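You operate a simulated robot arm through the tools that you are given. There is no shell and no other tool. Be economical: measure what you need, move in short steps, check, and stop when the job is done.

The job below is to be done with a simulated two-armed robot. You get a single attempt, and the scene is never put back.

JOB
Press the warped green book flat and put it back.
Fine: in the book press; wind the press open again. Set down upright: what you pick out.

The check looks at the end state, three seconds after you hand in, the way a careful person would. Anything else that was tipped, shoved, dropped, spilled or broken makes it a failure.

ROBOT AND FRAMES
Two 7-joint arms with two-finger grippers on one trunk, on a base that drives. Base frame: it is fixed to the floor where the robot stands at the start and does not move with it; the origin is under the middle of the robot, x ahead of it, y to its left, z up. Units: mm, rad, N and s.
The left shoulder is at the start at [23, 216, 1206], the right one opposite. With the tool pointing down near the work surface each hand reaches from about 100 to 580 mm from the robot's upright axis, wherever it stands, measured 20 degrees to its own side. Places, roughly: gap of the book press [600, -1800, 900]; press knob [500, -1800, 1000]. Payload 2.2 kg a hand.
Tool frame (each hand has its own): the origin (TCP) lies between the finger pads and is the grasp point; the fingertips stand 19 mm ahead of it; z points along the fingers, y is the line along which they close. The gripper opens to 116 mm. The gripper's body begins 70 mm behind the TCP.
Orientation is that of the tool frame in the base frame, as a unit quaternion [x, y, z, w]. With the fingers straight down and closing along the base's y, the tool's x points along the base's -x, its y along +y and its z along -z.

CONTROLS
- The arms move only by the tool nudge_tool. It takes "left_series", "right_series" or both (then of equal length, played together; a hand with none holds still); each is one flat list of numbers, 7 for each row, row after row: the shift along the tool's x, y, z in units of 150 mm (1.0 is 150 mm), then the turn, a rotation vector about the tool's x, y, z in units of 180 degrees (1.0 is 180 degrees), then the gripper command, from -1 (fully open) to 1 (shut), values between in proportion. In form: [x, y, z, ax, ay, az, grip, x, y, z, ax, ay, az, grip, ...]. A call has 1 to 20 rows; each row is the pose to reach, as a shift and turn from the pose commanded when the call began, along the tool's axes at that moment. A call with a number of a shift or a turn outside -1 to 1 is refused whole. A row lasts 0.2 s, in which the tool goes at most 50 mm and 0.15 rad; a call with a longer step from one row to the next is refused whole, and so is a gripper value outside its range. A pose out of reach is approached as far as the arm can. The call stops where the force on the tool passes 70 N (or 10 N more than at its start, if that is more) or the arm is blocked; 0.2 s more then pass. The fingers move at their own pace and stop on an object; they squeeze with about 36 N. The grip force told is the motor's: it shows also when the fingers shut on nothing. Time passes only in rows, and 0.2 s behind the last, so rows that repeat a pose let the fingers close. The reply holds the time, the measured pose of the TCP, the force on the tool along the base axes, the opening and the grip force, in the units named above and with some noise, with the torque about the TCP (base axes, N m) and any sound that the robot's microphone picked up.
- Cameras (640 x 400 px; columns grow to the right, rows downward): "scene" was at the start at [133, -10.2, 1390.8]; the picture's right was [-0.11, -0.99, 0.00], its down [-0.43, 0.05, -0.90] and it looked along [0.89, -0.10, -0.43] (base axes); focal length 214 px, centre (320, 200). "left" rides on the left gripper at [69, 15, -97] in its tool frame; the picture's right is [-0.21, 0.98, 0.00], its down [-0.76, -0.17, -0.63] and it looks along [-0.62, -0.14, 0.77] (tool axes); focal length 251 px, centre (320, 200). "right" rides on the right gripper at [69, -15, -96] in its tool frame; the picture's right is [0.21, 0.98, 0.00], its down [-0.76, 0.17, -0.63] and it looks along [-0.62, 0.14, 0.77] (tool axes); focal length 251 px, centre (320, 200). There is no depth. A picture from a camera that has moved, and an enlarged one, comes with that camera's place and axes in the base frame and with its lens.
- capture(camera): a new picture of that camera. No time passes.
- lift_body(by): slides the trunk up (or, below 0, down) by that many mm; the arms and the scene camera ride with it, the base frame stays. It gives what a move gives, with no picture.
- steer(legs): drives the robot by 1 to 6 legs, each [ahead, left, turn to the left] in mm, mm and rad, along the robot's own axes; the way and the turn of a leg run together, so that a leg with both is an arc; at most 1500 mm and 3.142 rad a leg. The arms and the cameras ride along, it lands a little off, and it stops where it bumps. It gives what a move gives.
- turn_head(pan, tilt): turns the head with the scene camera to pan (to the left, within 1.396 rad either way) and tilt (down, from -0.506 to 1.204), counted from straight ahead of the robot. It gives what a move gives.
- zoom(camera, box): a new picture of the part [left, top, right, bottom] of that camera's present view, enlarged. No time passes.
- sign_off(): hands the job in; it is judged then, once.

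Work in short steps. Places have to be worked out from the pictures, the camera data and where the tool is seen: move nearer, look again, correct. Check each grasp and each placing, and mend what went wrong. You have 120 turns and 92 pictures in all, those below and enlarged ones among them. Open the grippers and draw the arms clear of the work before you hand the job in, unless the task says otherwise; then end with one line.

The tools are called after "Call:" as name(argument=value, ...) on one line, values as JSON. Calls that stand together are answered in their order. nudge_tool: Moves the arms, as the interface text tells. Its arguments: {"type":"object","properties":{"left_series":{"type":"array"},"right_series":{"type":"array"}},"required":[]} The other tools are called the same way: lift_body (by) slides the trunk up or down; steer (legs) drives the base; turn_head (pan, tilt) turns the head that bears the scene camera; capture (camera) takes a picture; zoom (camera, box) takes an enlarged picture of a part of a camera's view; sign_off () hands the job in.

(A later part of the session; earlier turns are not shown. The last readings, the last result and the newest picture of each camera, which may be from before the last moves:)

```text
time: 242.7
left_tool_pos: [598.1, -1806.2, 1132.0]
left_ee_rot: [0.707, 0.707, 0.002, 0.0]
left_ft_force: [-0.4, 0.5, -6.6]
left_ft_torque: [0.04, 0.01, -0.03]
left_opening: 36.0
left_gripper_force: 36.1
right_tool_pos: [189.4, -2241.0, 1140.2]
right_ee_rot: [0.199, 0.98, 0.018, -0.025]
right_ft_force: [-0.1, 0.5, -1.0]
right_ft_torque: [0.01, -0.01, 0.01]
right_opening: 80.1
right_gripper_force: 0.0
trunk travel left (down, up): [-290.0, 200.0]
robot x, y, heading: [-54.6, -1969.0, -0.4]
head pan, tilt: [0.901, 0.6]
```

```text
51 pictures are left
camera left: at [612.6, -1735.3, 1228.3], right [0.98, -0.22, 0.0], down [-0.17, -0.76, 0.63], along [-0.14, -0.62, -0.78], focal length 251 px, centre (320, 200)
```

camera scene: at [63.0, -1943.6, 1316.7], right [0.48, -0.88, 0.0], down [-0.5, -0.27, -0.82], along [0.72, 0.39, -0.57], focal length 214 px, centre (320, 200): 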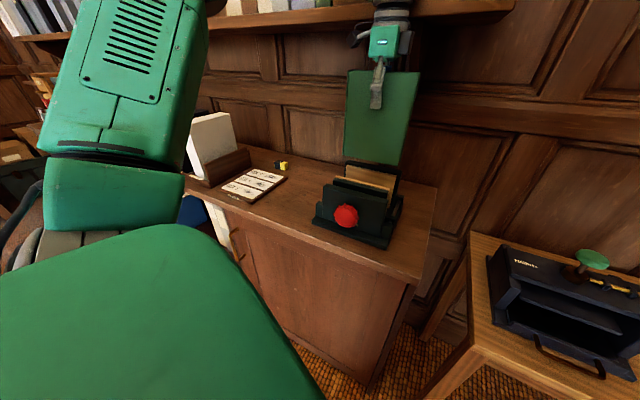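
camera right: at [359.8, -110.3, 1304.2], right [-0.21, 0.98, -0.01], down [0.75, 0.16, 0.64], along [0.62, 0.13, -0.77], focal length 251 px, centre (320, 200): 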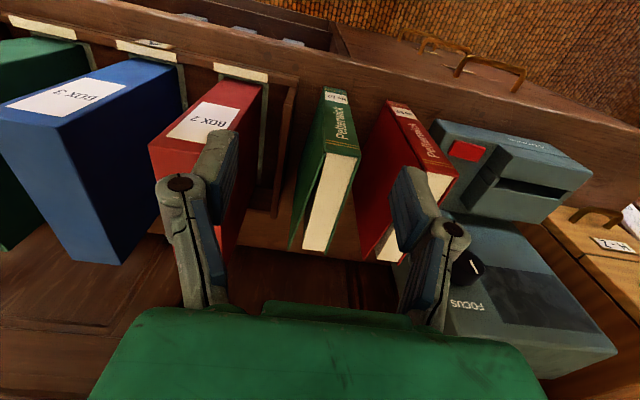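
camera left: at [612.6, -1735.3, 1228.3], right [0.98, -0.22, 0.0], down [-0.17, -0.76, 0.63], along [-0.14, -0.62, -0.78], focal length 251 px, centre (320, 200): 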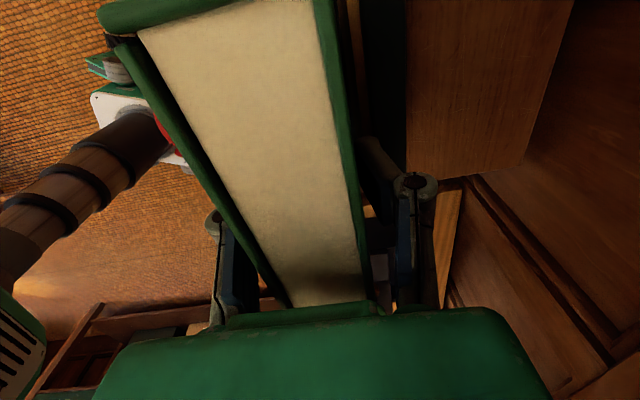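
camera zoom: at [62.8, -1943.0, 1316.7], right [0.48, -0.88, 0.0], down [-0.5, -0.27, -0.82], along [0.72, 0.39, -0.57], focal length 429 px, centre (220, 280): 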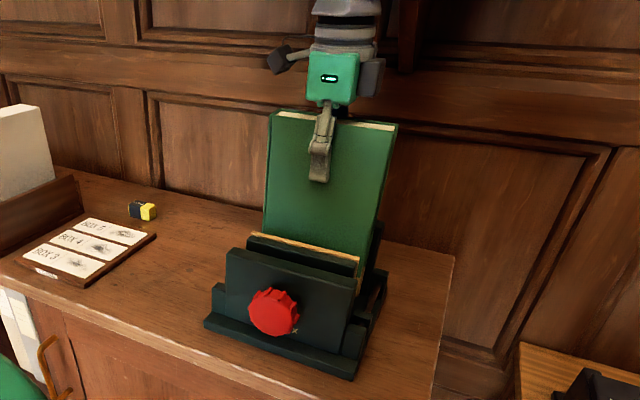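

In the gap without contact. I lower another 45 mm, then feel for the floor.

Call:
nudge_tool(left_series=[0, 0, 0.08, 0, 0, 0, 1, 0, 0, 0.16, 0, 0, 0, 1, 0, 0, 0.24, 0, 0, 0, 1, 0, 0, 0.3, 0, 0, 0, 1])

Call:
nudge_tool(left_series=[0, 0, 0.02, 0, 0, 0, 1, 0, 0, 0.04, 0, 0, 0, 1])

Call:
nudge_tool(left_series=[0, 0, 0.02, 0, 0, 0, 1, 0, 0, 0.04, 0, 0, 0, 1])

```text
time: 243.7
left_tool_pos: [601.1, -1806.7, 1085.6]
left_ee_rot: [0.708, 0.706, 0.001, 0.0]
left_ft_force: [1.1, 0.3, -7.5]
left_ft_torque: [0.03, 0.0, 0.0]
left_opening: 35.8
left_gripper_force: 36.2
right_tool_pos: [190.8, -2241.9, 1140.2]
right_ee_rot: [0.198, 0.98, 0.019, -0.025]
right_ft_force: [0.0, -0.5, 1.6]
right_ft_torque: [-0.01, -0.01, 0.0]
right_opening: 80.3
right_gripper_force: 0.1
trunk travel left (down, up): [-290.0, 200.0]
robot x, y, heading: [-58.0, -1971.8, -0.406]
head pan, tilt: [0.901, 0.6]
```

```text
time: 244.3
left_tool_pos: [599.8, -1805.2, 1079.9]
left_ee_rot: [0.708, 0.706, 0.001, 0.0]
left_ft_force: [-0.4, 0.0, -6.7]
left_ft_torque: [0.0, 0.0, 0.01]
left_opening: 36.1
left_gripper_force: 35.6
right_tool_pos: [190.1, -2241.8, 1139.6]
right_ee_rot: [0.197, 0.98, 0.019, -0.025]
right_ft_force: [0.9, 0.3, -0.5]
right_ft_torque: [-0.01, -0.03, -0.01]
right_opening: 80.1
right_gripper_force: 0.1
trunk travel left (down, up): [-290.0, 200.0]
robot x, y, heading: [-56.5, -1973.5, -0.404]
head pan, tilt: [0.901, 0.6]
```

```text
time: 244.9
left_tool_pos: [598.3, -1804.8, 1074.2]
left_ee_rot: [0.708, 0.706, 0.002, 0.0]
left_ft_force: [-0.7, -0.4, -6.5]
left_ft_torque: [-0.02, 0.0, 0.03]
left_opening: 35.6
left_gripper_force: 36.4
right_tool_pos: [189.9, -2241.7, 1140.5]
right_ee_rot: [0.198, 0.98, 0.019, -0.025]
right_ft_force: [0.0, -0.6, 0.9]
right_ft_torque: [-0.02, -0.01, -0.01]
right_opening: 80.1
right_gripper_force: 0.0
trunk travel left (down, up): [-290.0, 200.0]
robot x, y, heading: [-54.3, -1975.4, -0.404]
head pan, tilt: [0.901, 0.6]
```

Call:
nudge_tool(left_series=[0, 0, 0.02, 0, 0, 0, 1, 0, 0, 0.035, 0, 0, 0, 1])

Call:
nudge_tool(left_series=[0, 0, 0.02, 0, 0, 0, 1, 0, 0, 0.035, 0, 0, 0, 1])

Call:
nudge_tool(left_series=[0, 0, 0.02, 0, 0, 0, 1, 0, 0, 0.035, 0, 0, 0, 1])

```text
time: 245.5
left_tool_pos: [598.1, -1806.4, 1069.3]
left_ee_rot: [0.708, 0.706, 0.002, -0.001]
left_ft_force: [0.5, 0.2, -7.9]
left_ft_torque: [-0.01, 0.03, 0.01]
left_opening: 36.0
left_gripper_force: 36.1
right_tool_pos: [190.0, -2241.4, 1139.7]
right_ee_rot: [0.198, 0.98, 0.02, -0.024]
right_ft_force: [0.4, 0.6, -0.3]
right_ft_torque: [0.01, -0.02, -0.02]
right_opening: 80.0
right_gripper_force: 0.1
trunk travel left (down, up): [-290.0, 200.0]
robot x, y, heading: [-56.2, -1973.8, -0.405]
head pan, tilt: [0.901, 0.6]
```

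```text
time: 246.1
left_tool_pos: [597.4, -1805.4, 1067.0]
left_ee_rot: [0.708, 0.706, 0.004, 0.004]
left_ft_force: [0.8, 6.0, 12.8]
left_ft_torque: [-0.57, 0.26, -0.07]
left_opening: 36.1
left_gripper_force: 36.1
right_tool_pos: [190.0, -2240.9, 1141.9]
right_ee_rot: [0.198, 0.98, 0.019, -0.023]
right_ft_force: [-0.9, -0.3, -0.1]
right_ft_torque: [0.02, 0.0, -0.02]
right_opening: 80.1
right_gripper_force: 0.0
trunk travel left (down, up): [-290.0, 200.0]
robot x, y, heading: [-57.0, -1970.4, -0.402]
head pan, tilt: [0.901, 0.6]
```

```text
time: 246.7
left_tool_pos: [597.4, -1804.1, 1061.9]
left_ee_rot: [0.708, 0.707, 0.005, 0.002]
left_ft_force: [4.5, 8.1, 35.0]
left_ft_torque: [0.35, -0.17, 0.25]
left_opening: 36.1
left_gripper_force: 36.3
right_tool_pos: [187.0, -2241.9, 1143.5]
right_ee_rot: [0.198, 0.98, 0.019, -0.02]
right_ft_force: [0.1, -1.0, -1.5]
right_ft_torque: [-0.01, 0.0, -0.03]
right_opening: 80.0
right_gripper_force: 0.0
trunk travel left (down, up): [-290.0, 200.0]
robot x, y, heading: [-54.2, -1971.2, -0.404]
head pan, tilt: [0.901, 0.6]
```

Seated on the floor at z≈913. I relieve the push and open the fingers moderately.

Call:
nudge_tool(left_series=[0, 0, -0.02, 0, 0, 0, 1, 0, 0, -0.03, 0, 0, 0, 1, 0, 0, -0.03, 0, 0, 0, 0.2, 0, 0, -0.03, 0, 0, 0, 0.0, 0, 0, -0.03, 0, 0, 0, 0.0])

Call:
zoom(camera="scene", box=[300, 60, 440, 260])

Call:
capture(camera="left")

```text
time: 247.9
left_tool_pos: [598.6, -1806.5, 1063.7]
left_ee_rot: [0.708, 0.707, 0.001, -0.001]
left_ft_force: [-0.8, 0.3, 0.1]
left_ft_torque: [-0.03, -0.02, 0.0]
left_opening: 57.9
left_gripper_force: 0.0
right_tool_pos: [190.2, -2242.0, 1140.4]
right_ee_rot: [0.198, 0.98, 0.019, -0.025]
right_ft_force: [0.1, -0.6, 0.4]
right_ft_torque: [-0.03, 0.0, -0.02]
right_opening: 80.0
right_gripper_force: 0.0
trunk travel left (down, up): [-290.0, 200.0]
robot x, y, heading: [-55.5, -1969.8, -0.404]
head pan, tilt: [0.901, 0.6]
```

```text
2.00 times, centred on (370, 160) of scene
camera zoom: at [61.8, -1944.5, 1316.9], right [0.48, -0.88, 0.0], down [-0.5, -0.27, -0.82], along [0.72, 0.39, -0.57], focal length 429 px, centre (220, 280)
```

zoom: 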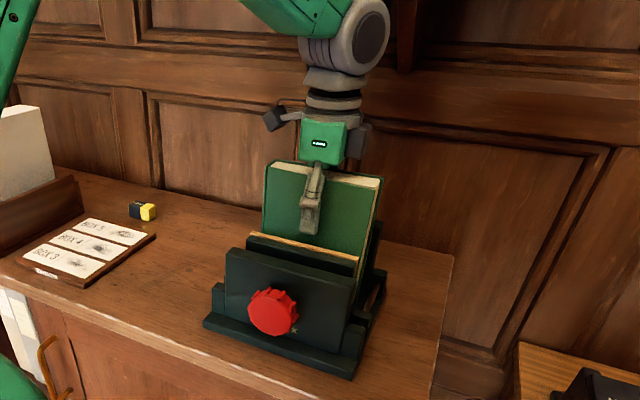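

```text
49 pictures are left
camera left: at [612.3, -1734.9, 1158.8], right [0.98, -0.22, 0.0], down [-0.17, -0.76, 0.63], along [-0.14, -0.62, -0.78], focal length 251 px, centre (320, 200)
```

left: 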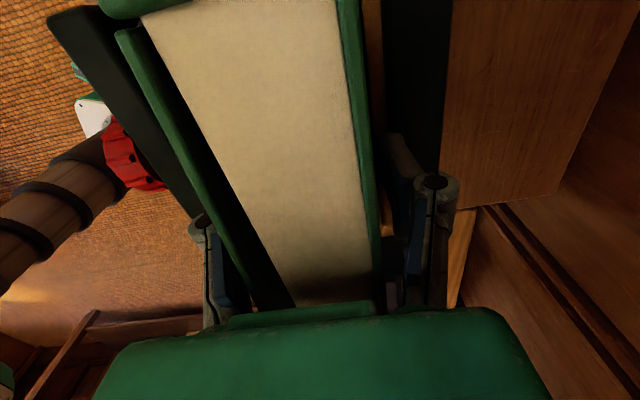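

The book stands free in the press. I open a bit more and rise clear.

Call:
nudge_tool(left_series=[0, 0, 0, 0, 0, 0, -0.38, 0, 0, 0, 0, 0, 0, -0.38, 0, 0, -0.1, 0, 0, 0, -0.38, 0, 0, -0.25, 0, 0, 0, -0.38, 0, 0, -0.4, 0, 0, 0, -0.38, 0, 0, -0.55, 0, 0, 0, -0.38, 0, 0, -0.7, 0, 0, 0, -0.38, 0, 0, -0.85, 0, 0, 0, -0.38, 0, 0, -0.98, 0, 0, 0, -0.38])

Call:
capture(camera="left")

Call:
zoom(camera="scene", box=[310, 120, 430, 260])

```text
time: 249.9
left_tool_pos: [596.4, -1805.2, 1209.5]
left_ee_rot: [0.708, 0.706, 0.002, 0.001]
left_ft_force: [0.1, 0.3, -0.5]
left_ft_torque: [0.01, -0.01, -0.02]
left_opening: 80.2
left_gripper_force: 0.0
right_tool_pos: [189.8, -2242.7, 1140.7]
right_ee_rot: [0.199, 0.98, 0.02, -0.024]
right_ft_force: [-1.3, -0.4, 1.0]
right_ft_torque: [0.01, 0.01, -0.02]
right_opening: 80.0
right_gripper_force: 0.1
trunk travel left (down, up): [-290.0, 200.0]
robot x, y, heading: [-54.9, -1969.9, -0.398]
head pan, tilt: [0.901, 0.6]
```

```text
48 pictures are left
camera left: at [610.7, -1734.5, 1306.1], right [0.98, -0.22, 0.0], down [-0.17, -0.76, 0.63], along [-0.13, -0.62, -0.78], focal length 251 px, centre (320, 200)
```

left: 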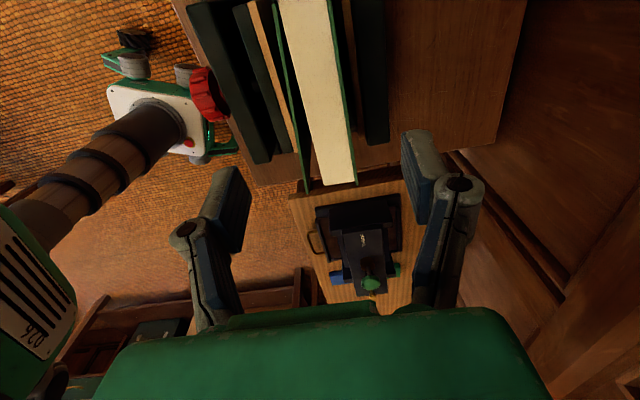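

```text
2.86 times, centred on (370, 190) of scene
camera zoom: at [61.0, -1944.4, 1317.0], right [0.48, -0.88, 0.0], down [-0.5, -0.27, -0.82], along [0.72, 0.39, -0.57], focal length 613 px, centre (177, 229)
```

zoom: 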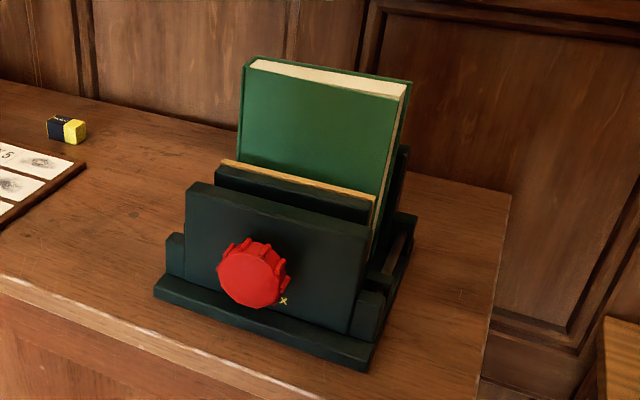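

The book stands in the press. Knob centre ≈(458, -1801, 974), about 65 mm across. I back straight off 130 mm (hand is above the book top) and check calm.

Call:
steer(legs=[[-70, 0, 0], [-40, 0, 0], [-20, 0, 0]])

Call:
lift_body(by=0)

Call:
lift_body(by=0)

```text
time: 251.8
left_tool_pos: [481.8, -1756.2, 1206.6]
left_ee_rot: [0.709, 0.706, 0.0, -0.003]
left_ft_force: [1.6, 0.0, -0.5]
left_ft_torque: [0.01, 0.02, -0.03]
left_opening: 80.0
left_gripper_force: 0.0
right_tool_pos: [73.9, -2193.0, 1139.1]
right_ee_rot: [0.198, 0.98, 0.02, -0.025]
right_ft_force: [0.5, -0.8, -0.3]
right_ft_torque: [0.02, 0.05, -0.04]
right_opening: 80.3
right_gripper_force: 0.1
trunk travel left (down, up): [-290.0, 200.0]
robot x, y, heading: [-177.2, -1921.5, -0.401]
head pan, tilt: [0.901, 0.6]
```

```text
time: 252.3
left_tool_pos: [475.3, -1755.0, 1208.3]
left_ee_rot: [0.708, 0.706, 0.001, 0.0]
left_ft_force: [-0.2, -0.4, -0.7]
left_ft_torque: [-0.02, 0.01, 0.03]
left_opening: 80.1
left_gripper_force: 0.1
right_tool_pos: [68.8, -2192.0, 1139.1]
right_ee_rot: [0.198, 0.98, 0.019, -0.026]
right_ft_force: [0.3, 0.6, -0.7]
right_ft_torque: [-0.03, 0.0, 0.03]
right_opening: 79.9
right_gripper_force: 0.0
trunk travel left (down, up): [-290.0, 200.0]
robot x, y, heading: [-176.3, -1925.6, -0.404]
head pan, tilt: [0.901, 0.6]
```

```text
time: 252.8
left_tool_pos: [474.6, -1753.7, 1208.2]
left_ee_rot: [0.708, 0.706, 0.002, 0.001]
left_ft_force: [0.7, -1.1, -0.2]
left_ft_torque: [-0.01, 0.01, 0.04]
left_opening: 80.0
left_gripper_force: 0.2
right_tool_pos: [67.2, -2190.4, 1139.5]
right_ee_rot: [0.198, 0.98, 0.02, -0.026]
right_ft_force: [0.8, 0.1, -0.1]
right_ft_torque: [0.0, 0.02, -0.01]
right_opening: 79.9
right_gripper_force: 0.0
trunk travel left (down, up): [-290.0, 200.0]
robot x, y, heading: [-176.1, -1920.9, -0.404]
head pan, tilt: [0.901, 0.6]
```

Calm. I pull the hand back to x≈335 and pitch it to point along +x.

Call:
nudge_tool(left_series=[-0.04, -0.12, 0, 0, 0, 0, -1, -0.08, -0.24, 0, 0, 0, 0, -1, -0.12, -0.36, 0, 0, 0, 0, -1, -0.16, -0.48, 0, 0, 0, 0, -1, -0.2, -0.6, 0, 0, 0, 0, -1, -0.24, -0.72, 0, 0, 0, 0, -1, -0.28, -0.84, 0, 0, 0, 0, -1, -0.31, -0.96, 0, 0, 0, 0, -1])

Call:
nudge_tool(left_series=[0, 0, 0, -0.042, 0, 0, -1, 0, 0, 0, -0.084, 0, 0, -1, 0, 0, 0, -0.126, 0, 0, -1, 0, 0, 0, -0.168, 0, 0, -1, 0, 0, 0, -0.21, 0, 0, -1, 0, 0, 0, -0.252, 0, 0, -1, 0, 0, 0, -0.294, 0, 0, -1, 0, 0, 0, -0.336, 0, 0, -1, 0, 0, 0, -0.378, 0, 0, -1, 0, 0, 0, -0.42, 0, 0, -1, 0, 0, 0, -0.46, 0, 0, -1, 0, 0, 0, -0.5, 0, 0, -1])

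Call:
lift_body(by=-140)

Call:
capture(camera="left")

Call:
capture(camera="scene")

```text
time: 254.6
left_tool_pos: [330.5, -1796.7, 1208.5]
left_ee_rot: [0.708, 0.706, 0.001, 0.001]
left_ft_force: [-0.1, 0.3, -0.9]
left_ft_torque: [-0.02, 0.01, 0.0]
left_opening: 116.2
left_gripper_force: 0.1
right_tool_pos: [68.2, -2188.4, 1141.0]
right_ee_rot: [0.197, 0.98, 0.018, -0.024]
right_ft_force: [-0.3, -0.2, 0.4]
right_ft_torque: [0.01, -0.03, 0.0]
right_opening: 80.0
right_gripper_force: 0.2
trunk travel left (down, up): [-290.0, 200.0]
robot x, y, heading: [-180.3, -1919.4, -0.399]
head pan, tilt: [0.901, 0.6]
```

```text
time: 257.2
left_tool_pos: [370.2, -1833.9, 1225.0]
left_ee_rot: [0.5, 0.498, 0.5, 0.501]
left_ft_force: [0.4, 0.1, 0.0]
left_ft_torque: [-0.03, 0.0, 0.01]
left_opening: 115.5
left_gripper_force: 0.1
left hand out of reach, approached as far as the arm can: row 9, 10, 11, 12
right_tool_pos: [69.0, -2192.7, 1138.8]
right_ee_rot: [0.198, 0.98, 0.019, -0.024]
right_ft_force: [-0.7, 0.7, -0.5]
right_ft_torque: [0.0, 0.04, -0.01]
right_opening: 80.0
right_gripper_force: 0.1
trunk travel left (down, up): [-290.0, 200.0]
robot x, y, heading: [-175.7, -1918.7, -0.401]
head pan, tilt: [0.901, 0.6]
```

```text
time: 258.9
left_tool_pos: [367.8, -1832.9, 1084.1]
left_ee_rot: [0.501, 0.497, 0.501, 0.501]
left_ft_force: [0.4, 0.8, 0.0]
left_ft_torque: [0.02, -0.01, 0.02]
left_opening: 116.1
left_gripper_force: 0.0
right_tool_pos: [66.6, -2190.9, 1001.5]
right_ee_rot: [0.198, 0.98, 0.019, -0.023]
right_ft_force: [-0.2, -0.1, -0.2]
right_ft_torque: [0.02, 0.0, 0.01]
right_opening: 80.0
right_gripper_force: 0.1
trunk travel left (down, up): [-150.0, 340.0]
robot x, y, heading: [-170.7, -1917.8, -0.403]
head pan, tilt: [0.901, 0.6]
```

```text
46 pictures are left
camera left: at [271.2, -1762.3, 1099.5], right [0.0, -0.22, 0.98], down [-0.63, -0.75, -0.17], along [0.77, -0.62, -0.13], focal length 251 px, centre (320, 200)
```

left: 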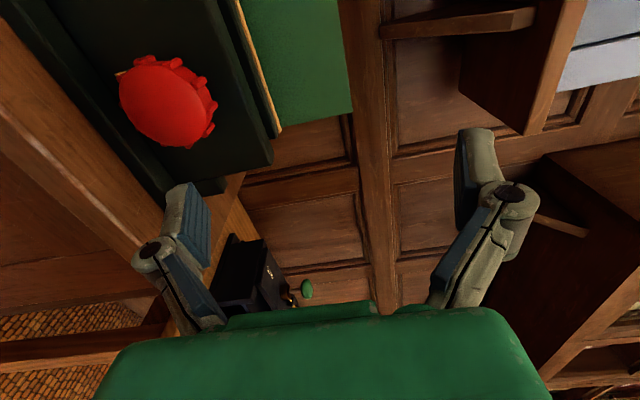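

```text
45 pictures are left
camera scene: at [-61.2, -1893.0, 1177.1], right [0.48, -0.88, 0.0], down [-0.5, -0.27, -0.82], along [0.72, 0.39, -0.57], focal length 214 px, centre (320, 200)
```

scene: 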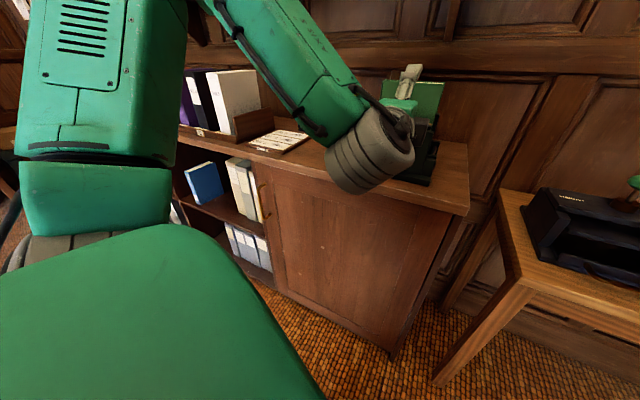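

Hand points along +x. I align it with the knob: down to z≈977, y≈-1799.

Call:
nudge_tool(left_series=[0.03, -0.1, 0.01, 0, 0, 0, -0.7, 0.06, -0.2, 0.02, 0, 0, 0, -0.7, 0.1, -0.3, 0.03, 0, 0, 0, -0.7, 0.13, -0.4, 0.045, 0, 0, 0, -0.7, 0.16, -0.5, 0.055, 0, 0, 0, -0.7, 0.2, -0.6, 0.07, 0, 0, 0, -0.7, 0.227, -0.713, 0.08, 0, 0, 0, -0.7])

Call:
capture(camera="left")

Call:
capture(camera="scene")

```text
time: 260.5
left_tool_pos: [397.5, -1809.5, 974.7]
left_ee_rot: [0.501, 0.498, 0.5, 0.501]
left_ft_force: [0.6, -0.8, -0.6]
left_ft_torque: [-0.01, -0.04, 0.0]
left_opening: 98.8
left_gripper_force: 0.1
left hand out of reach, approached as far as the arm can: row 1, 2, 3, 4, 5, 6, 7
right_tool_pos: [67.3, -2191.5, 1000.1]
right_ee_rot: [0.198, 0.98, 0.019, -0.024]
right_ft_force: [-0.6, 0.4, -1.0]
right_ft_torque: [-0.01, 0.01, 0.01]
right_opening: 80.0
right_gripper_force: 0.0
trunk travel left (down, up): [-150.0, 340.0]
robot x, y, heading: [-181.2, -1923.6, -0.405]
head pan, tilt: [0.901, 0.6]
```

```text
44 pictures are left
camera left: at [300.6, -1739.1, 988.8], right [0.0, -0.22, 0.98], down [-0.63, -0.75, -0.17], along [0.77, -0.62, -0.14], focal length 251 px, centre (320, 200)
```

left: 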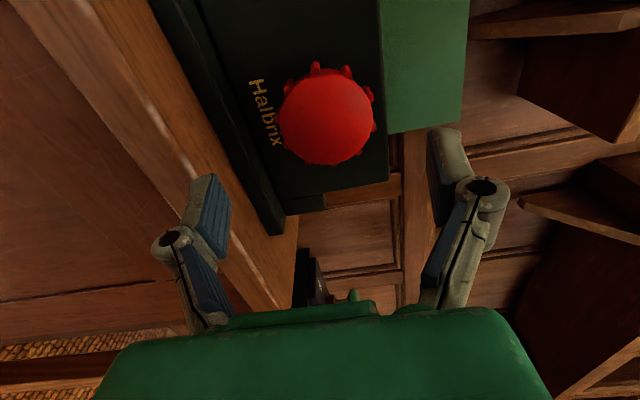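

```text
43 pictures are left
camera scene: at [-60.0, -1893.0, 1176.9], right [0.48, -0.88, 0.0], down [-0.5, -0.27, -0.82], along [0.72, 0.39, -0.57], focal length 214 px, centre (320, 200)
```

scene: 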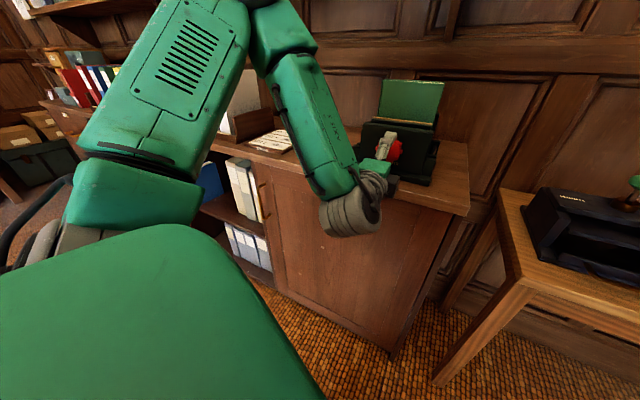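

Knob face centre ≈(459, -1799, 979), about 57 mm across. I narrow to 80 mm and advance part way, then check the reading.

Call:
nudge_tool(left_series=[0.02, 0.01, 0.07, 0, 0, 0, -0.38, 0.04, 0.02, 0.14, 0, 0, 0, -0.38, 0.05, 0.03, 0.2, 0, 0, 0, -0.38])

Call:
capture(camera="left")

```text
time: 261.3
left_tool_pos: [430.1, -1804.9, 979.5]
left_ee_rot: [0.501, 0.498, 0.501, 0.5]
left_ft_force: [0.3, 0.4, 0.1]
left_ft_torque: [0.01, 0.03, 0.02]
left_opening: 80.1
left_gripper_force: 0.0
right_tool_pos: [64.9, -2189.3, 1001.0]
right_ee_rot: [0.198, 0.98, 0.019, -0.024]
right_ft_force: [0.3, 0.7, 0.2]
right_ft_torque: [-0.02, -0.04, 0.02]
right_opening: 79.8
right_gripper_force: 0.1
trunk travel left (down, up): [-150.0, 340.0]
robot x, y, heading: [-175.2, -1917.5, -0.404]
head pan, tilt: [0.901, 0.6]
```

```text
42 pictures are left
camera left: at [331.3, -1732.4, 994.9], right [0.0, -0.22, 0.98], down [-0.63, -0.75, -0.17], along [0.77, -0.62, -0.14], focal length 251 px, centre (320, 200)
```

left: 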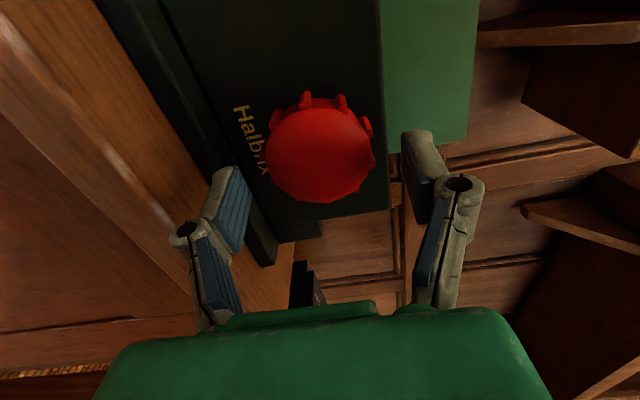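

Aligned within 7 mm. I correct y by +7 mm and advance to TCP x≈466 around the knob.

Call:
nudge_tool(left_series=[0.047, 0, 0.04, 0, 0, 0, -0.38, 0.047, 0, 0.09, 0, 0, 0, -0.38, 0.047, 0, 0.14, 0, 0, 0, -0.38, 0.047, 0, 0.19, 0, 0, 0, -0.38, 0.047, 0, 0.24, 0, 0, 0, -0.38])

Call:
capture(camera="left")

Call:
zoom(camera="scene", box=[320, 60, 460, 200])

```text
time: 262.5
left_tool_pos: [466.4, -1795.2, 979.2]
left_ee_rot: [0.501, 0.498, 0.5, 0.501]
left_ft_force: [0.6, 0.1, -0.1]
left_ft_torque: [-0.01, -0.01, 0.0]
left_opening: 80.0
left_gripper_force: 0.2
right_tool_pos: [66.4, -2191.0, 1000.3]
right_ee_rot: [0.198, 0.98, 0.019, -0.025]
right_ft_force: [0.1, 0.1, -0.2]
right_ft_torque: [0.04, -0.03, 0.01]
right_opening: 80.1
right_gripper_force: 0.1
trunk travel left (down, up): [-150.0, 340.0]
robot x, y, heading: [-177.2, -1917.3, -0.398]
head pan, tilt: [0.901, 0.6]
```

```text
41 pictures are left
camera left: at [367.8, -1724.7, 994.5], right [0.0, -0.22, 0.98], down [-0.63, -0.75, -0.17], along [0.77, -0.62, -0.14], focal length 251 px, centre (320, 200)
```

left: 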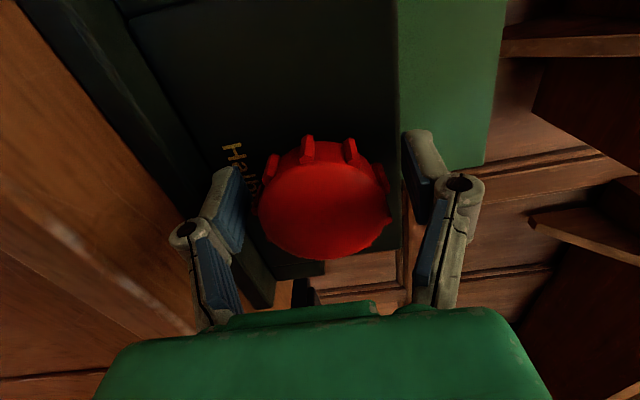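

```text
2.86 times, centred on (390, 130) of scene
camera zoom: at [-60.5, -1893.0, 1177.0], right [0.48, -0.88, 0.0], down [-0.5, -0.27, -0.82], along [0.72, 0.39, -0.57], focal length 613 px, centre (120, 400)
```

zoom: 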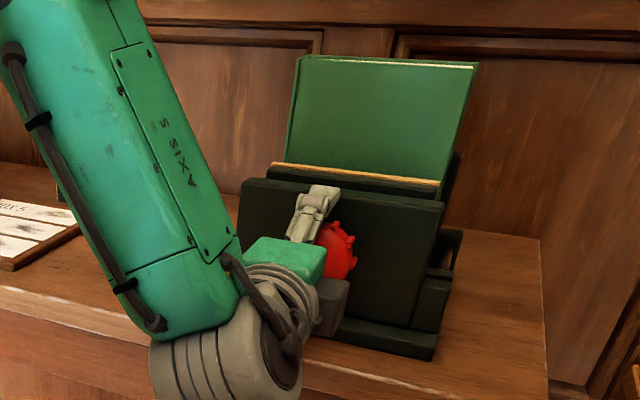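

Well centred. Before gripping I roll the hand backward (anticlockwise) to find the start of its range.

Call:
nudge_tool(left_series=[0, 0, 0, 0, 0, -0.045, -0.38, 0, 0, 0, 0, 0, -0.09, -0.38, 0, 0, 0, 0, 0, -0.135, -0.38, 0, 0, 0, 0, 0, -0.18, -0.38, 0, 0, 0, 0, 0, -0.225, -0.38, 0, 0, 0, 0, 0, -0.27, -0.38, 0, 0, 0, 0, 0, -0.315, -0.38, 0, 0, 0, 0, 0, -0.36, -0.38, 0, 0, 0, 0, 0, -0.405, -0.38, 0, 0, 0, 0, 0, -0.45, -0.38, 0, 0, 0, 0, 0, -0.495, -0.38, 0, 0, 0, 0, 0, -0.54, -0.38, 0, 0, 0, 0, 0, -0.585, -0.38, 0, 0, 0, 0, 0, -0.63, -0.38, 0, 0, 0, 0, 0, -0.675, -0.38, 0, 0, 0, 0, 0, -0.72, -0.38, 0, 0, 0, 0, 0, -0.765, -0.38, 0, 0, 0, 0, 0, -0.81, -0.38, 0, 0, 0, 0, 0, -0.855, -0.38, 0, 0, 0, 0, 0, -0.9, -0.38])

Call:
capture(camera="left")

```text
time: 266.6
left_tool_pos: [456.4, -1786.5, 1035.6]
left_ee_rot: [-0.401, 0.597, -0.348, 0.602]
left_ft_force: [8.9, 67.2, 14.8]
left_ft_torque: [3.34, 0.42, -0.12]
left_opening: 97.1
left_gripper_force: 12.6
left hand out of reach, approached as far as the arm can: row 16, 17, 18, 19, 20
right_tool_pos: [60.6, -2186.4, 997.4]
right_ee_rot: [0.196, 0.98, 0.023, -0.032]
right_ft_force: [0.1, -0.6, -0.4]
right_ft_torque: [0.01, -0.01, 0.03]
right_opening: 79.8
right_gripper_force: 0.0
trunk travel left (down, up): [-150.0, 340.0]
robot x, y, heading: [-174.9, -1916.6, -0.395]
head pan, tilt: [0.901, 0.6]
stopped in row 20 (left hand): the force on the tool passed its limit at 83 N (the readings are from after the stop); the commanded pose is now the measured one
```

```text
39 pictures are left
camera left: at [361.6, -1846.3, 994.5], right [-0.07, 0.62, -0.78], down [-0.66, 0.56, 0.5], along [0.75, 0.55, 0.37], focal length 251 px, centre (320, 200)
```

left: 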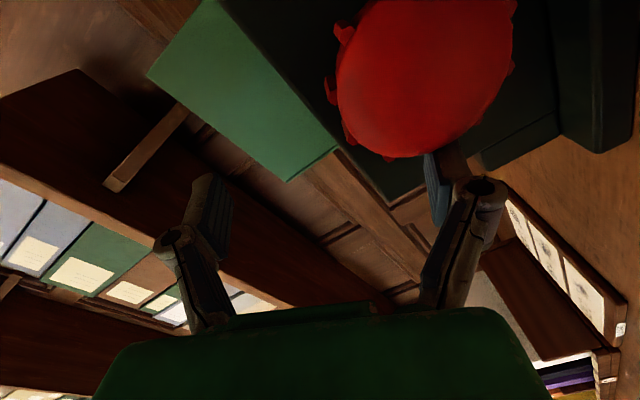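

The wrist ran out of range at the end and pushed on the knob. I back straight out and check the press.

Call:
nudge_tool(left_series=[0, 0, -0.1, 0, 0, 0, -1, 0, 0, -0.2, 0, 0, 0, -1, 0, 0, -0.3, 0, 0, 0, -1, 0, 0, -0.4, 0, 0, 0, -1])

Call:
capture(camera="scene")

Call:
capture(camera="left")

```text
time: 266.9
left_tool_pos: [448.4, -1794.5, 1041.0]
left_ee_rot: [-0.402, 0.592, -0.334, 0.613]
left_ft_force: [18.1, 68.1, -3.5]
left_ft_torque: [4.21, -1.05, -0.09]
left_opening: 116.6
left_gripper_force: 0.2
right_tool_pos: [58.5, -2201.2, 990.0]
right_ee_rot: [0.195, 0.98, 0.034, -0.034]
right_ft_force: [-0.3, 0.6, -1.2]
right_ft_torque: [0.04, -0.02, -0.01]
right_opening: 79.8
right_gripper_force: 0.0
trunk travel left (down, up): [-150.0, 340.0]
robot x, y, heading: [-174.8, -1915.3, -0.397]
head pan, tilt: [0.901, 0.6]
stopped in row 1 (left hand): the force on the tool passed its limit at 100 N (the readings are from after the stop); the commanded pose is now the measured one
```

```text
38 pictures are left
camera scene: at [-54.7, -1875.3, 1175.9], right [0.48, -0.88, 0.01], down [-0.5, -0.28, -0.82], along [0.72, 0.39, -0.58], focal length 214 px, centre (320, 200)
```

scene: 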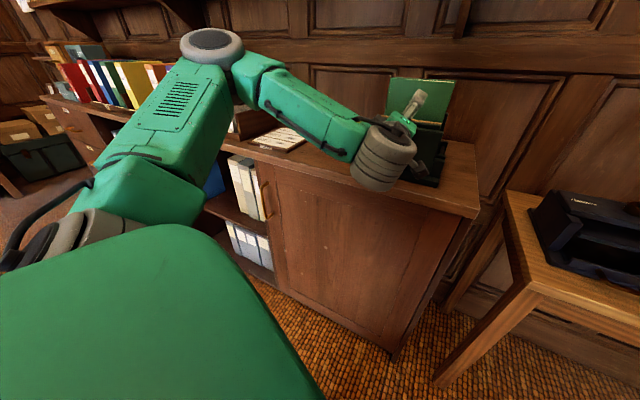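

```text
37 pictures are left
camera left: at [355.4, -1856.1, 997.9], right [-0.08, 0.63, -0.77], down [-0.68, 0.53, 0.51], along [0.73, 0.56, 0.38], focal length 251 px, centre (320, 200)
```

left: 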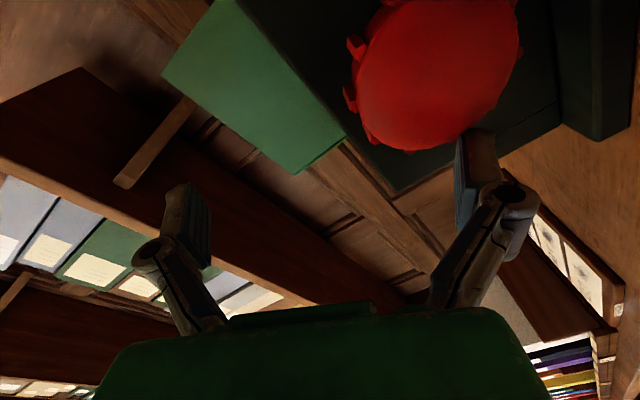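

The lower finger is bearing on the knob toward -y. I shift toward +y to release, then back out.

Call:
nudge_tool(left_series=[-0.036, 0.018, 0.004, 0, 0, 0, -1, -0.075, 0.04, 0.008, 0, 0, 0, -1, -0.11, 0.055, 0.012, 0, 0, 0, -1])

```text
time: 267.7
left_tool_pos: [445.9, -1791.2, 1045.7]
left_ee_rot: [-0.391, 0.596, -0.352, 0.607]
left_ft_force: [1.2, 0.4, -0.4]
left_ft_torque: [0.0, -0.03, -0.01]
left_opening: 116.0
left_gripper_force: 0.1
right_tool_pos: [57.6, -2204.7, 991.2]
right_ee_rot: [0.196, 0.98, 0.032, -0.032]
right_ft_force: [-0.3, 0.6, -0.1]
right_ft_torque: [0.03, 0.01, -0.02]
right_opening: 80.0
right_gripper_force: 0.1
trunk travel left (down, up): [-150.0, 340.0]
robot x, y, heading: [-176.9, -1917.1, -0.401]
head pan, tilt: [0.901, 0.6]
```

Free of force. Now I back out.

Call:
nudge_tool(left_series=[0, 0, -0.1, 0, 0, 0, -1, 0, 0, -0.2, 0, 0, 0, -1, 0, 0, -0.3, 0, 0, 0, -1, 0, 0, -0.4, 0, 0, 0, -1])

Call:
capture(camera="left")

Call:
lift_body(by=0)

Call:
zoom(camera="scene", box=[340, 60, 480, 200])

```text
time: 268.7
left_tool_pos: [392.7, -1794.6, 1047.6]
left_ee_rot: [-0.394, 0.595, -0.349, 0.607]
left_ft_force: [-0.3, -0.3, -0.4]
left_ft_torque: [0.04, 0.01, -0.02]
left_opening: 116.0
left_gripper_force: 0.0
left hand out of reach, approached as far as the arm can: row 4
right_tool_pos: [58.0, -2202.4, 991.4]
right_ee_rot: [0.195, 0.98, 0.031, -0.032]
right_ft_force: [0.2, 0.2, 0.0]
right_ft_torque: [-0.05, -0.02, -0.01]
right_opening: 79.8
right_gripper_force: 0.2
trunk travel left (down, up): [-150.0, 340.0]
robot x, y, heading: [-173.1, -1921.8, -0.4]
head pan, tilt: [0.901, 0.6]
```

```text
36 pictures are left
camera left: at [298.1, -1854.4, 1003.0], right [-0.06, 0.63, -0.78], down [-0.66, 0.56, 0.5], along [0.75, 0.54, 0.38], focal length 251 px, centre (320, 200)
```

left: 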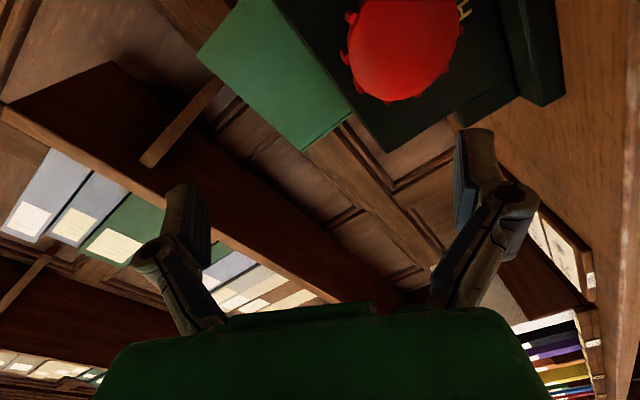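

```text
time: 269.2
left_tool_pos: [392.7, -1796.6, 1046.2]
left_ee_rot: [-0.394, 0.595, -0.348, 0.608]
left_ft_force: [-1.0, 0.3, -0.2]
left_ft_torque: [-0.02, -0.03, -0.02]
left_opening: 116.0
left_gripper_force: 0.0
right_tool_pos: [57.6, -2202.6, 991.5]
right_ee_rot: [0.196, 0.98, 0.031, -0.031]
right_ft_force: [0.8, 0.2, 0.6]
right_ft_torque: [0.0, 0.02, 0.02]
right_opening: 80.2
right_gripper_force: 0.1
trunk travel left (down, up): [-150.0, 340.0]
robot x, y, heading: [-174.5, -1917.7, -0.395]
head pan, tilt: [0.901, 0.6]
```

```text
2.86 times, centred on (410, 130) of scene
camera zoom: at [-60.2, -1889.8, 1177.0], right [0.48, -0.88, 0.0], down [-0.5, -0.27, -0.82], along [0.72, 0.4, -0.57], focal length 613 px, centre (63, 400)
```

zoom: 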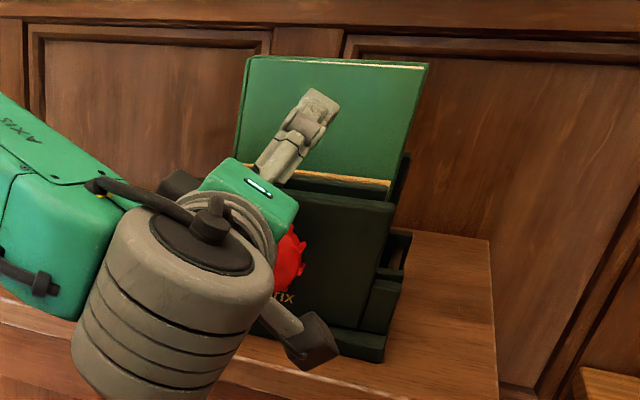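

The press stands unmoved. I back the base 55 mm for more arm room, then set the hand level at roll ≈-110° in front of the knob.

Call:
steer(legs=[[-35, 0, 0], [-20, 0, 0]])

Call:
nudge_tool(left_series=[0.061, 0.051, 0.047, 0.0033, 0.0016, 0.0401, -0.38, 0.122, 0.103, 0.094, 0.0066, 0.0032, 0.0802, -0.38, 0.183, 0.154, 0.14, 0.01, 0.0048, 0.1203, -0.38, 0.243, 0.205, 0.187, 0.0133, 0.0064, 0.1604, -0.38, 0.304, 0.257, 0.234, 0.0166, 0.008, 0.2006, -0.38, 0.365, 0.308, 0.281, 0.0199, 0.0096, 0.2407, -0.38])

Call:
capture(camera="left")

```text
time: 270.4
left_tool_pos: [341.4, -1773.4, 1046.8]
left_ee_rot: [-0.394, 0.595, -0.348, 0.608]
left_ft_force: [0.4, 1.0, 1.0]
left_ft_torque: [-0.01, 0.04, 0.02]
left_opening: 116.2
left_gripper_force: 0.0
right_tool_pos: [7.1, -2180.6, 991.7]
right_ee_rot: [0.194, 0.98, 0.031, -0.032]
right_ft_force: [-0.1, 0.1, -0.5]
right_ft_torque: [-0.03, -0.03, 0.0]
right_opening: 79.7
right_gripper_force: 0.0
trunk travel left (down, up): [-150.0, 340.0]
robot x, y, heading: [-226.8, -1895.8, -0.393]
head pan, tilt: [0.901, 0.6]
```

```text
time: 271.9
left_tool_pos: [382.1, -1800.0, 981.3]
left_ee_rot: [-0.122, 0.696, -0.123, 0.697]
left_ft_force: [0.1, 0.8, 0.5]
left_ft_torque: [0.01, 0.01, 0.02]
left_opening: 80.0
left_gripper_force: 0.1
right_tool_pos: [5.5, -2180.7, 990.9]
right_ee_rot: [0.196, 0.98, 0.034, -0.034]
right_ft_force: [-0.2, 0.2, -0.2]
right_ft_torque: [0.0, -0.03, 0.0]
right_opening: 79.8
right_gripper_force: 0.1
trunk travel left (down, up): [-150.0, 340.0]
robot x, y, heading: [-224.6, -1897.2, -0.394]
head pan, tilt: [0.901, 0.6]
```

```text
34 pictures are left
camera left: at [285.0, -1807.1, 910.5], right [0.0, 0.99, -0.13], down [-0.63, 0.1, 0.77], along [0.77, 0.08, 0.63], focal length 251 px, centre (320, 200)
```

left: 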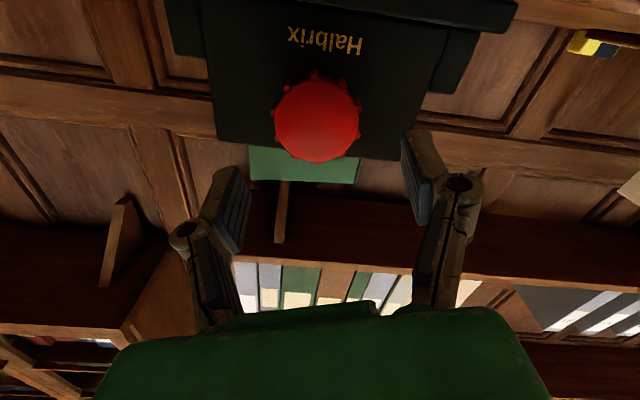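

Knob nicely centred. I advance 84 mm around it.

Call:
nudge_tool(left_series=[0.019, 0.007, 0.08, 0, 0, 0, -0.38, 0.019, 0.007, 0.16, 0, 0, 0, -0.38, 0.019, 0.007, 0.24, 0, 0, 0, -0.38, 0.019, 0.007, 0.32, 0, 0, 0, -0.38, 0.019, 0.007, 0.4, 0, 0, 0, -0.38, 0.019, 0.007, 0.48, 0, 0, 0, -0.38, 0.019, 0.007, 0.56, 0, 0, 0, -0.38])

Call:
capture(camera="left")

```text
time: 273.4
left_tool_pos: [467.7, -1799.1, 979.1]
left_ee_rot: [-0.122, 0.696, -0.124, 0.697]
left_ft_force: [-0.2, 0.0, 0.2]
left_ft_torque: [0.01, 0.02, 0.01]
left_opening: 79.9
left_gripper_force: 0.1
right_tool_pos: [3.5, -2180.7, 990.3]
right_ee_rot: [0.195, 0.98, 0.032, -0.035]
right_ft_force: [0.3, 0.8, 0.0]
right_ft_torque: [-0.01, 0.0, -0.02]
right_opening: 80.0
right_gripper_force: 0.0
trunk travel left (down, up): [-150.0, 340.0]
robot x, y, heading: [-226.1, -1895.4, -0.403]
head pan, tilt: [0.901, 0.6]
```

```text
33 pictures are left
camera left: at [369.5, -1806.9, 907.2], right [0.0, 0.99, -0.13], down [-0.63, 0.1, 0.77], along [0.77, 0.08, 0.63], focal length 251 px, centre (320, 200)
```

left: 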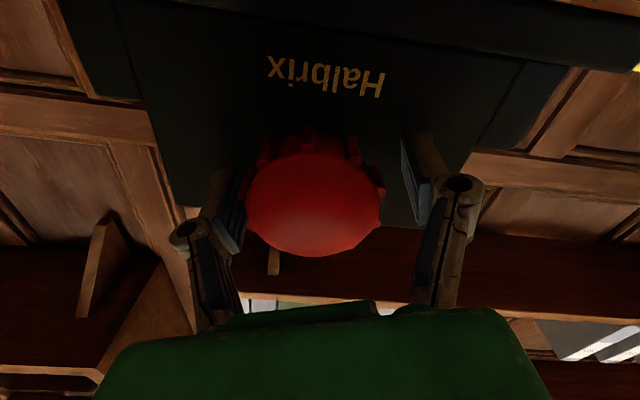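

Fingers straddle the knob. I close and turn clockwise by about 80° as a test.

Call:
nudge_tool(left_series=[0, 0, 0, 0, 0, 0, 1, 0, 0, 0, 0, 0, 0, 1, 0, 0, 0, 0, 0, 0, 1])

Call:
nudge_tool(left_series=[0, 0, 0, 0, 0, 0.045, 1, 0, 0, 0, 0, 0, 0.09, 1, 0, 0, 0, 0, 0, 0.135, 1, 0, 0, 0, 0, 0, 0.18, 1, 0, 0, 0, 0, 0, 0.225, 1, 0, 0, 0, 0, 0, 0.27, 1, 0, 0, 0, 0, 0, 0.315, 1, 0, 0, 0, 0, 0, 0.36, 1, 0, 0, 0, 0, 0, 0.405, 1, 0, 0, 0, 0, 0, 0.45, 1])

Call:
zoom(camera="scene", box=[340, 60, 480, 200])

```text
time: 274.2
left_tool_pos: [466.6, -1801.6, 980.0]
left_ee_rot: [-0.122, 0.695, -0.122, 0.698]
left_ft_force: [9.4, -10.9, 7.7]
left_ft_torque: [-0.02, 0.19, -1.11]
left_opening: 51.4
left_gripper_force: 45.1
right_tool_pos: [4.7, -2183.0, 988.8]
right_ee_rot: [0.194, 0.98, 0.033, -0.035]
right_ft_force: [0.0, -0.3, -0.7]
right_ft_torque: [0.04, -0.02, -0.01]
right_opening: 79.7
right_gripper_force: 0.0
trunk travel left (down, up): [-150.0, 340.0]
robot x, y, heading: [-228.3, -1900.4, -0.405]
head pan, tilt: [0.901, 0.6]
```

```text
time: 276.4
left_tool_pos: [467.1, -1802.2, 980.6]
left_ee_rot: [0.36, 0.606, 0.361, 0.61]
left_ft_force: [17.9, -11.7, 17.2]
left_ft_torque: [-0.02, 0.04, -0.92]
left_opening: 51.2
left_gripper_force: 44.9
right_tool_pos: [4.1, -2184.3, 988.6]
right_ee_rot: [0.195, 0.98, 0.034, -0.036]
right_ft_force: [0.2, 0.1, -0.5]
right_ft_torque: [-0.03, -0.03, -0.03]
right_opening: 79.7
right_gripper_force: 0.1
trunk travel left (down, up): [-150.0, 340.0]
robot x, y, heading: [-224.7, -1897.4, -0.397]
head pan, tilt: [0.901, 0.6]
```

```text
2.86 times, centred on (410, 130) of scene
camera zoom: at [-110.7, -1872.6, 1177.2], right [0.48, -0.88, 0.0], down [-0.5, -0.27, -0.82], along [0.72, 0.4, -0.57], focal length 613 px, centre (63, 400)
```

zoom: 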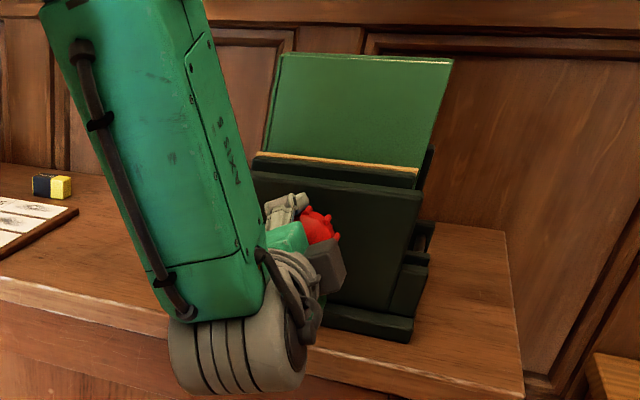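

Turned 81° smoothly with the grip holding. I continue clockwise another 120°.

Call:
nudge_tool(left_series=[0, 0, 0, 0, 0, 0.045, 1, 0, 0, 0, 0, 0, 0.09, 1, 0, 0, 0, 0, 0, 0.135, 1, 0, 0, 0, 0, 0, 0.18, 1, 0, 0, 0, 0, 0, 0.225, 1, 0, 0, 0, 0, 0, 0.27, 1, 0, 0, 0, 0, 0, 0.315, 1, 0, 0, 0, 0, 0, 0.36, 1, 0, 0, 0, 0, 0, 0.405, 1, 0, 0, 0, 0, 0, 0.45, 1, 0, 0, 0, 0, 0, 0.495, 1, 0, 0, 0, 0, 0, 0.54, 1, 0, 0, 0, 0, 0, 0.585, 1, 0, 0, 0, 0, 0, 0.63, 1, 0, 0, 0, 0, 0, 0.67, 1])

Call:
zoom(camera="scene", box=[340, 60, 480, 200])

```text
time: 279.6
left_tool_pos: [468.4, -1800.9, 981.8]
left_ee_rot: [0.711, 0.005, 0.703, 0.003]
left_ft_force: [-14.9, -56.2, -12.0]
left_ft_torque: [-0.09, 1.18, 0.44]
left_opening: 51.3
left_gripper_force: 45.6
right_tool_pos: [2.4, -2187.2, 986.8]
right_ee_rot: [0.195, 0.98, 0.035, -0.034]
right_ft_force: [0.5, -0.3, 0.0]
right_ft_torque: [0.0, -0.02, 0.0]
right_opening: 79.9
right_gripper_force: 0.0
trunk travel left (down, up): [-150.0, 340.0]
robot x, y, heading: [-223.8, -1896.2, -0.399]
head pan, tilt: [0.901, 0.6]
```

```text
2.86 times, centred on (410, 130) of scene
camera zoom: at [-114.1, -1886.4, 1177.5], right [0.48, -0.88, -0.01], down [-0.5, -0.26, -0.83], along [0.72, 0.41, -0.56], focal length 613 px, centre (63, 400)
```

zoom: 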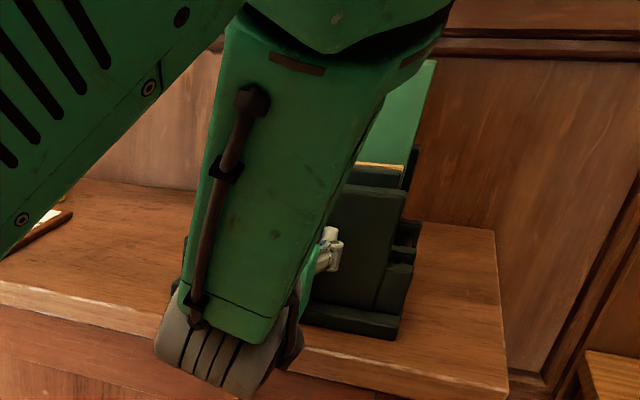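

A full 200° stroke works. I open, roll back, and look at the plate's position.

Call:
nudge_tool(left_series=[0, 0, 0, 0, 0, 0, -0.38, 0, 0, 0, 0, 0, 0, -0.38, 0, 0, 0, 0, 0, -0.045, -0.38, 0, 0, 0, 0, 0, -0.09, -0.38, 0, 0, 0, 0, 0, -0.135, -0.38, 0, 0, 0, 0, 0, -0.18, -0.38, 0, 0, 0, 0, 0, -0.225, -0.38, 0, 0, 0, 0, 0, -0.27, -0.38, 0, 0, 0, 0, 0, -0.315, -0.38, 0, 0, 0, 0, 0, -0.36, -0.38, 0, 0, 0, 0, 0, -0.405, -0.38, 0, 0, 0, 0, 0, -0.45, -0.38, 0, 0, 0, 0, 0, -0.495, -0.38, 0, 0, 0, 0, 0, -0.54, -0.38])

Call:
nudge_tool(left_series=[0, 0, 0, 0, 0, -0.045, -0.38, 0, 0, 0, 0, 0, -0.09, -0.38, 0, 0, 0, 0, 0, -0.135, -0.38, 0, 0, 0, 0, 0, -0.18, -0.38, 0, 0, 0, 0, 0, -0.225, -0.38, 0, 0, 0, 0, 0, -0.27, -0.38, 0, 0, 0, 0, 0, -0.315, -0.38, 0, 0, 0, 0, 0, -0.36, -0.38, 0, 0, 0, 0, 0, -0.405, -0.38, 0, 0, 0, 0, 0, -0.45, -0.38, 0, 0, 0, 0, 0, -0.495, -0.38, 0, 0, 0, 0, 0, -0.54, -0.38, 0, 0, 0, 0, 0, -0.57, -0.38])

Call:
zoom(camera="scene", box=[340, 60, 480, 200])

```text
time: 282.6
left_tool_pos: [466.4, -1800.5, 977.9]
left_ee_rot: [0.474, 0.523, 0.474, 0.525]
left_ft_force: [-0.2, 1.0, 0.6]
left_ft_torque: [0.0, -0.01, 0.03]
left_opening: 80.1
left_gripper_force: 0.1
right_tool_pos: [5.7, -2181.6, 988.7]
right_ee_rot: [0.195, 0.98, 0.032, -0.035]
right_ft_force: [-0.4, -0.6, -0.2]
right_ft_torque: [-0.01, 0.0, 0.01]
right_opening: 79.7
right_gripper_force: 0.0
trunk travel left (down, up): [-150.0, 340.0]
robot x, y, heading: [-224.2, -1895.2, -0.398]
head pan, tilt: [0.901, 0.6]
```

```text
time: 285.4
left_tool_pos: [467.8, -1799.3, 977.5]
left_ee_rot: [-0.112, 0.698, -0.113, 0.699]
left_ft_force: [-0.2, -0.9, -0.3]
left_ft_torque: [-0.05, 0.03, 0.01]
left_opening: 80.2
left_gripper_force: 0.1
right_tool_pos: [5.8, -2180.6, 989.2]
right_ee_rot: [0.195, 0.98, 0.032, -0.034]
right_ft_force: [1.0, -0.1, 0.5]
right_ft_torque: [0.03, 0.0, 0.0]
right_opening: 79.8
right_gripper_force: 0.0
trunk travel left (down, up): [-150.0, 340.0]
robot x, y, heading: [-226.5, -1899.1, -0.398]
head pan, tilt: [0.901, 0.6]
```

```text
2.86 times, centred on (410, 130) of scene
camera zoom: at [-110.4, -1868.9, 1176.9], right [0.48, -0.88, 0.0], down [-0.5, -0.27, -0.82], along [0.72, 0.4, -0.57], focal length 613 px, centre (63, 400)
```

zoom: 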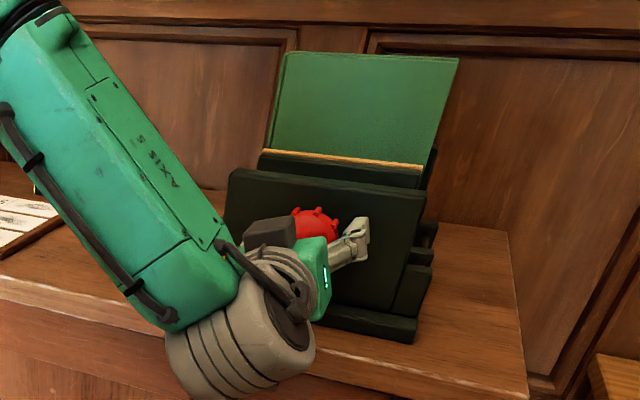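

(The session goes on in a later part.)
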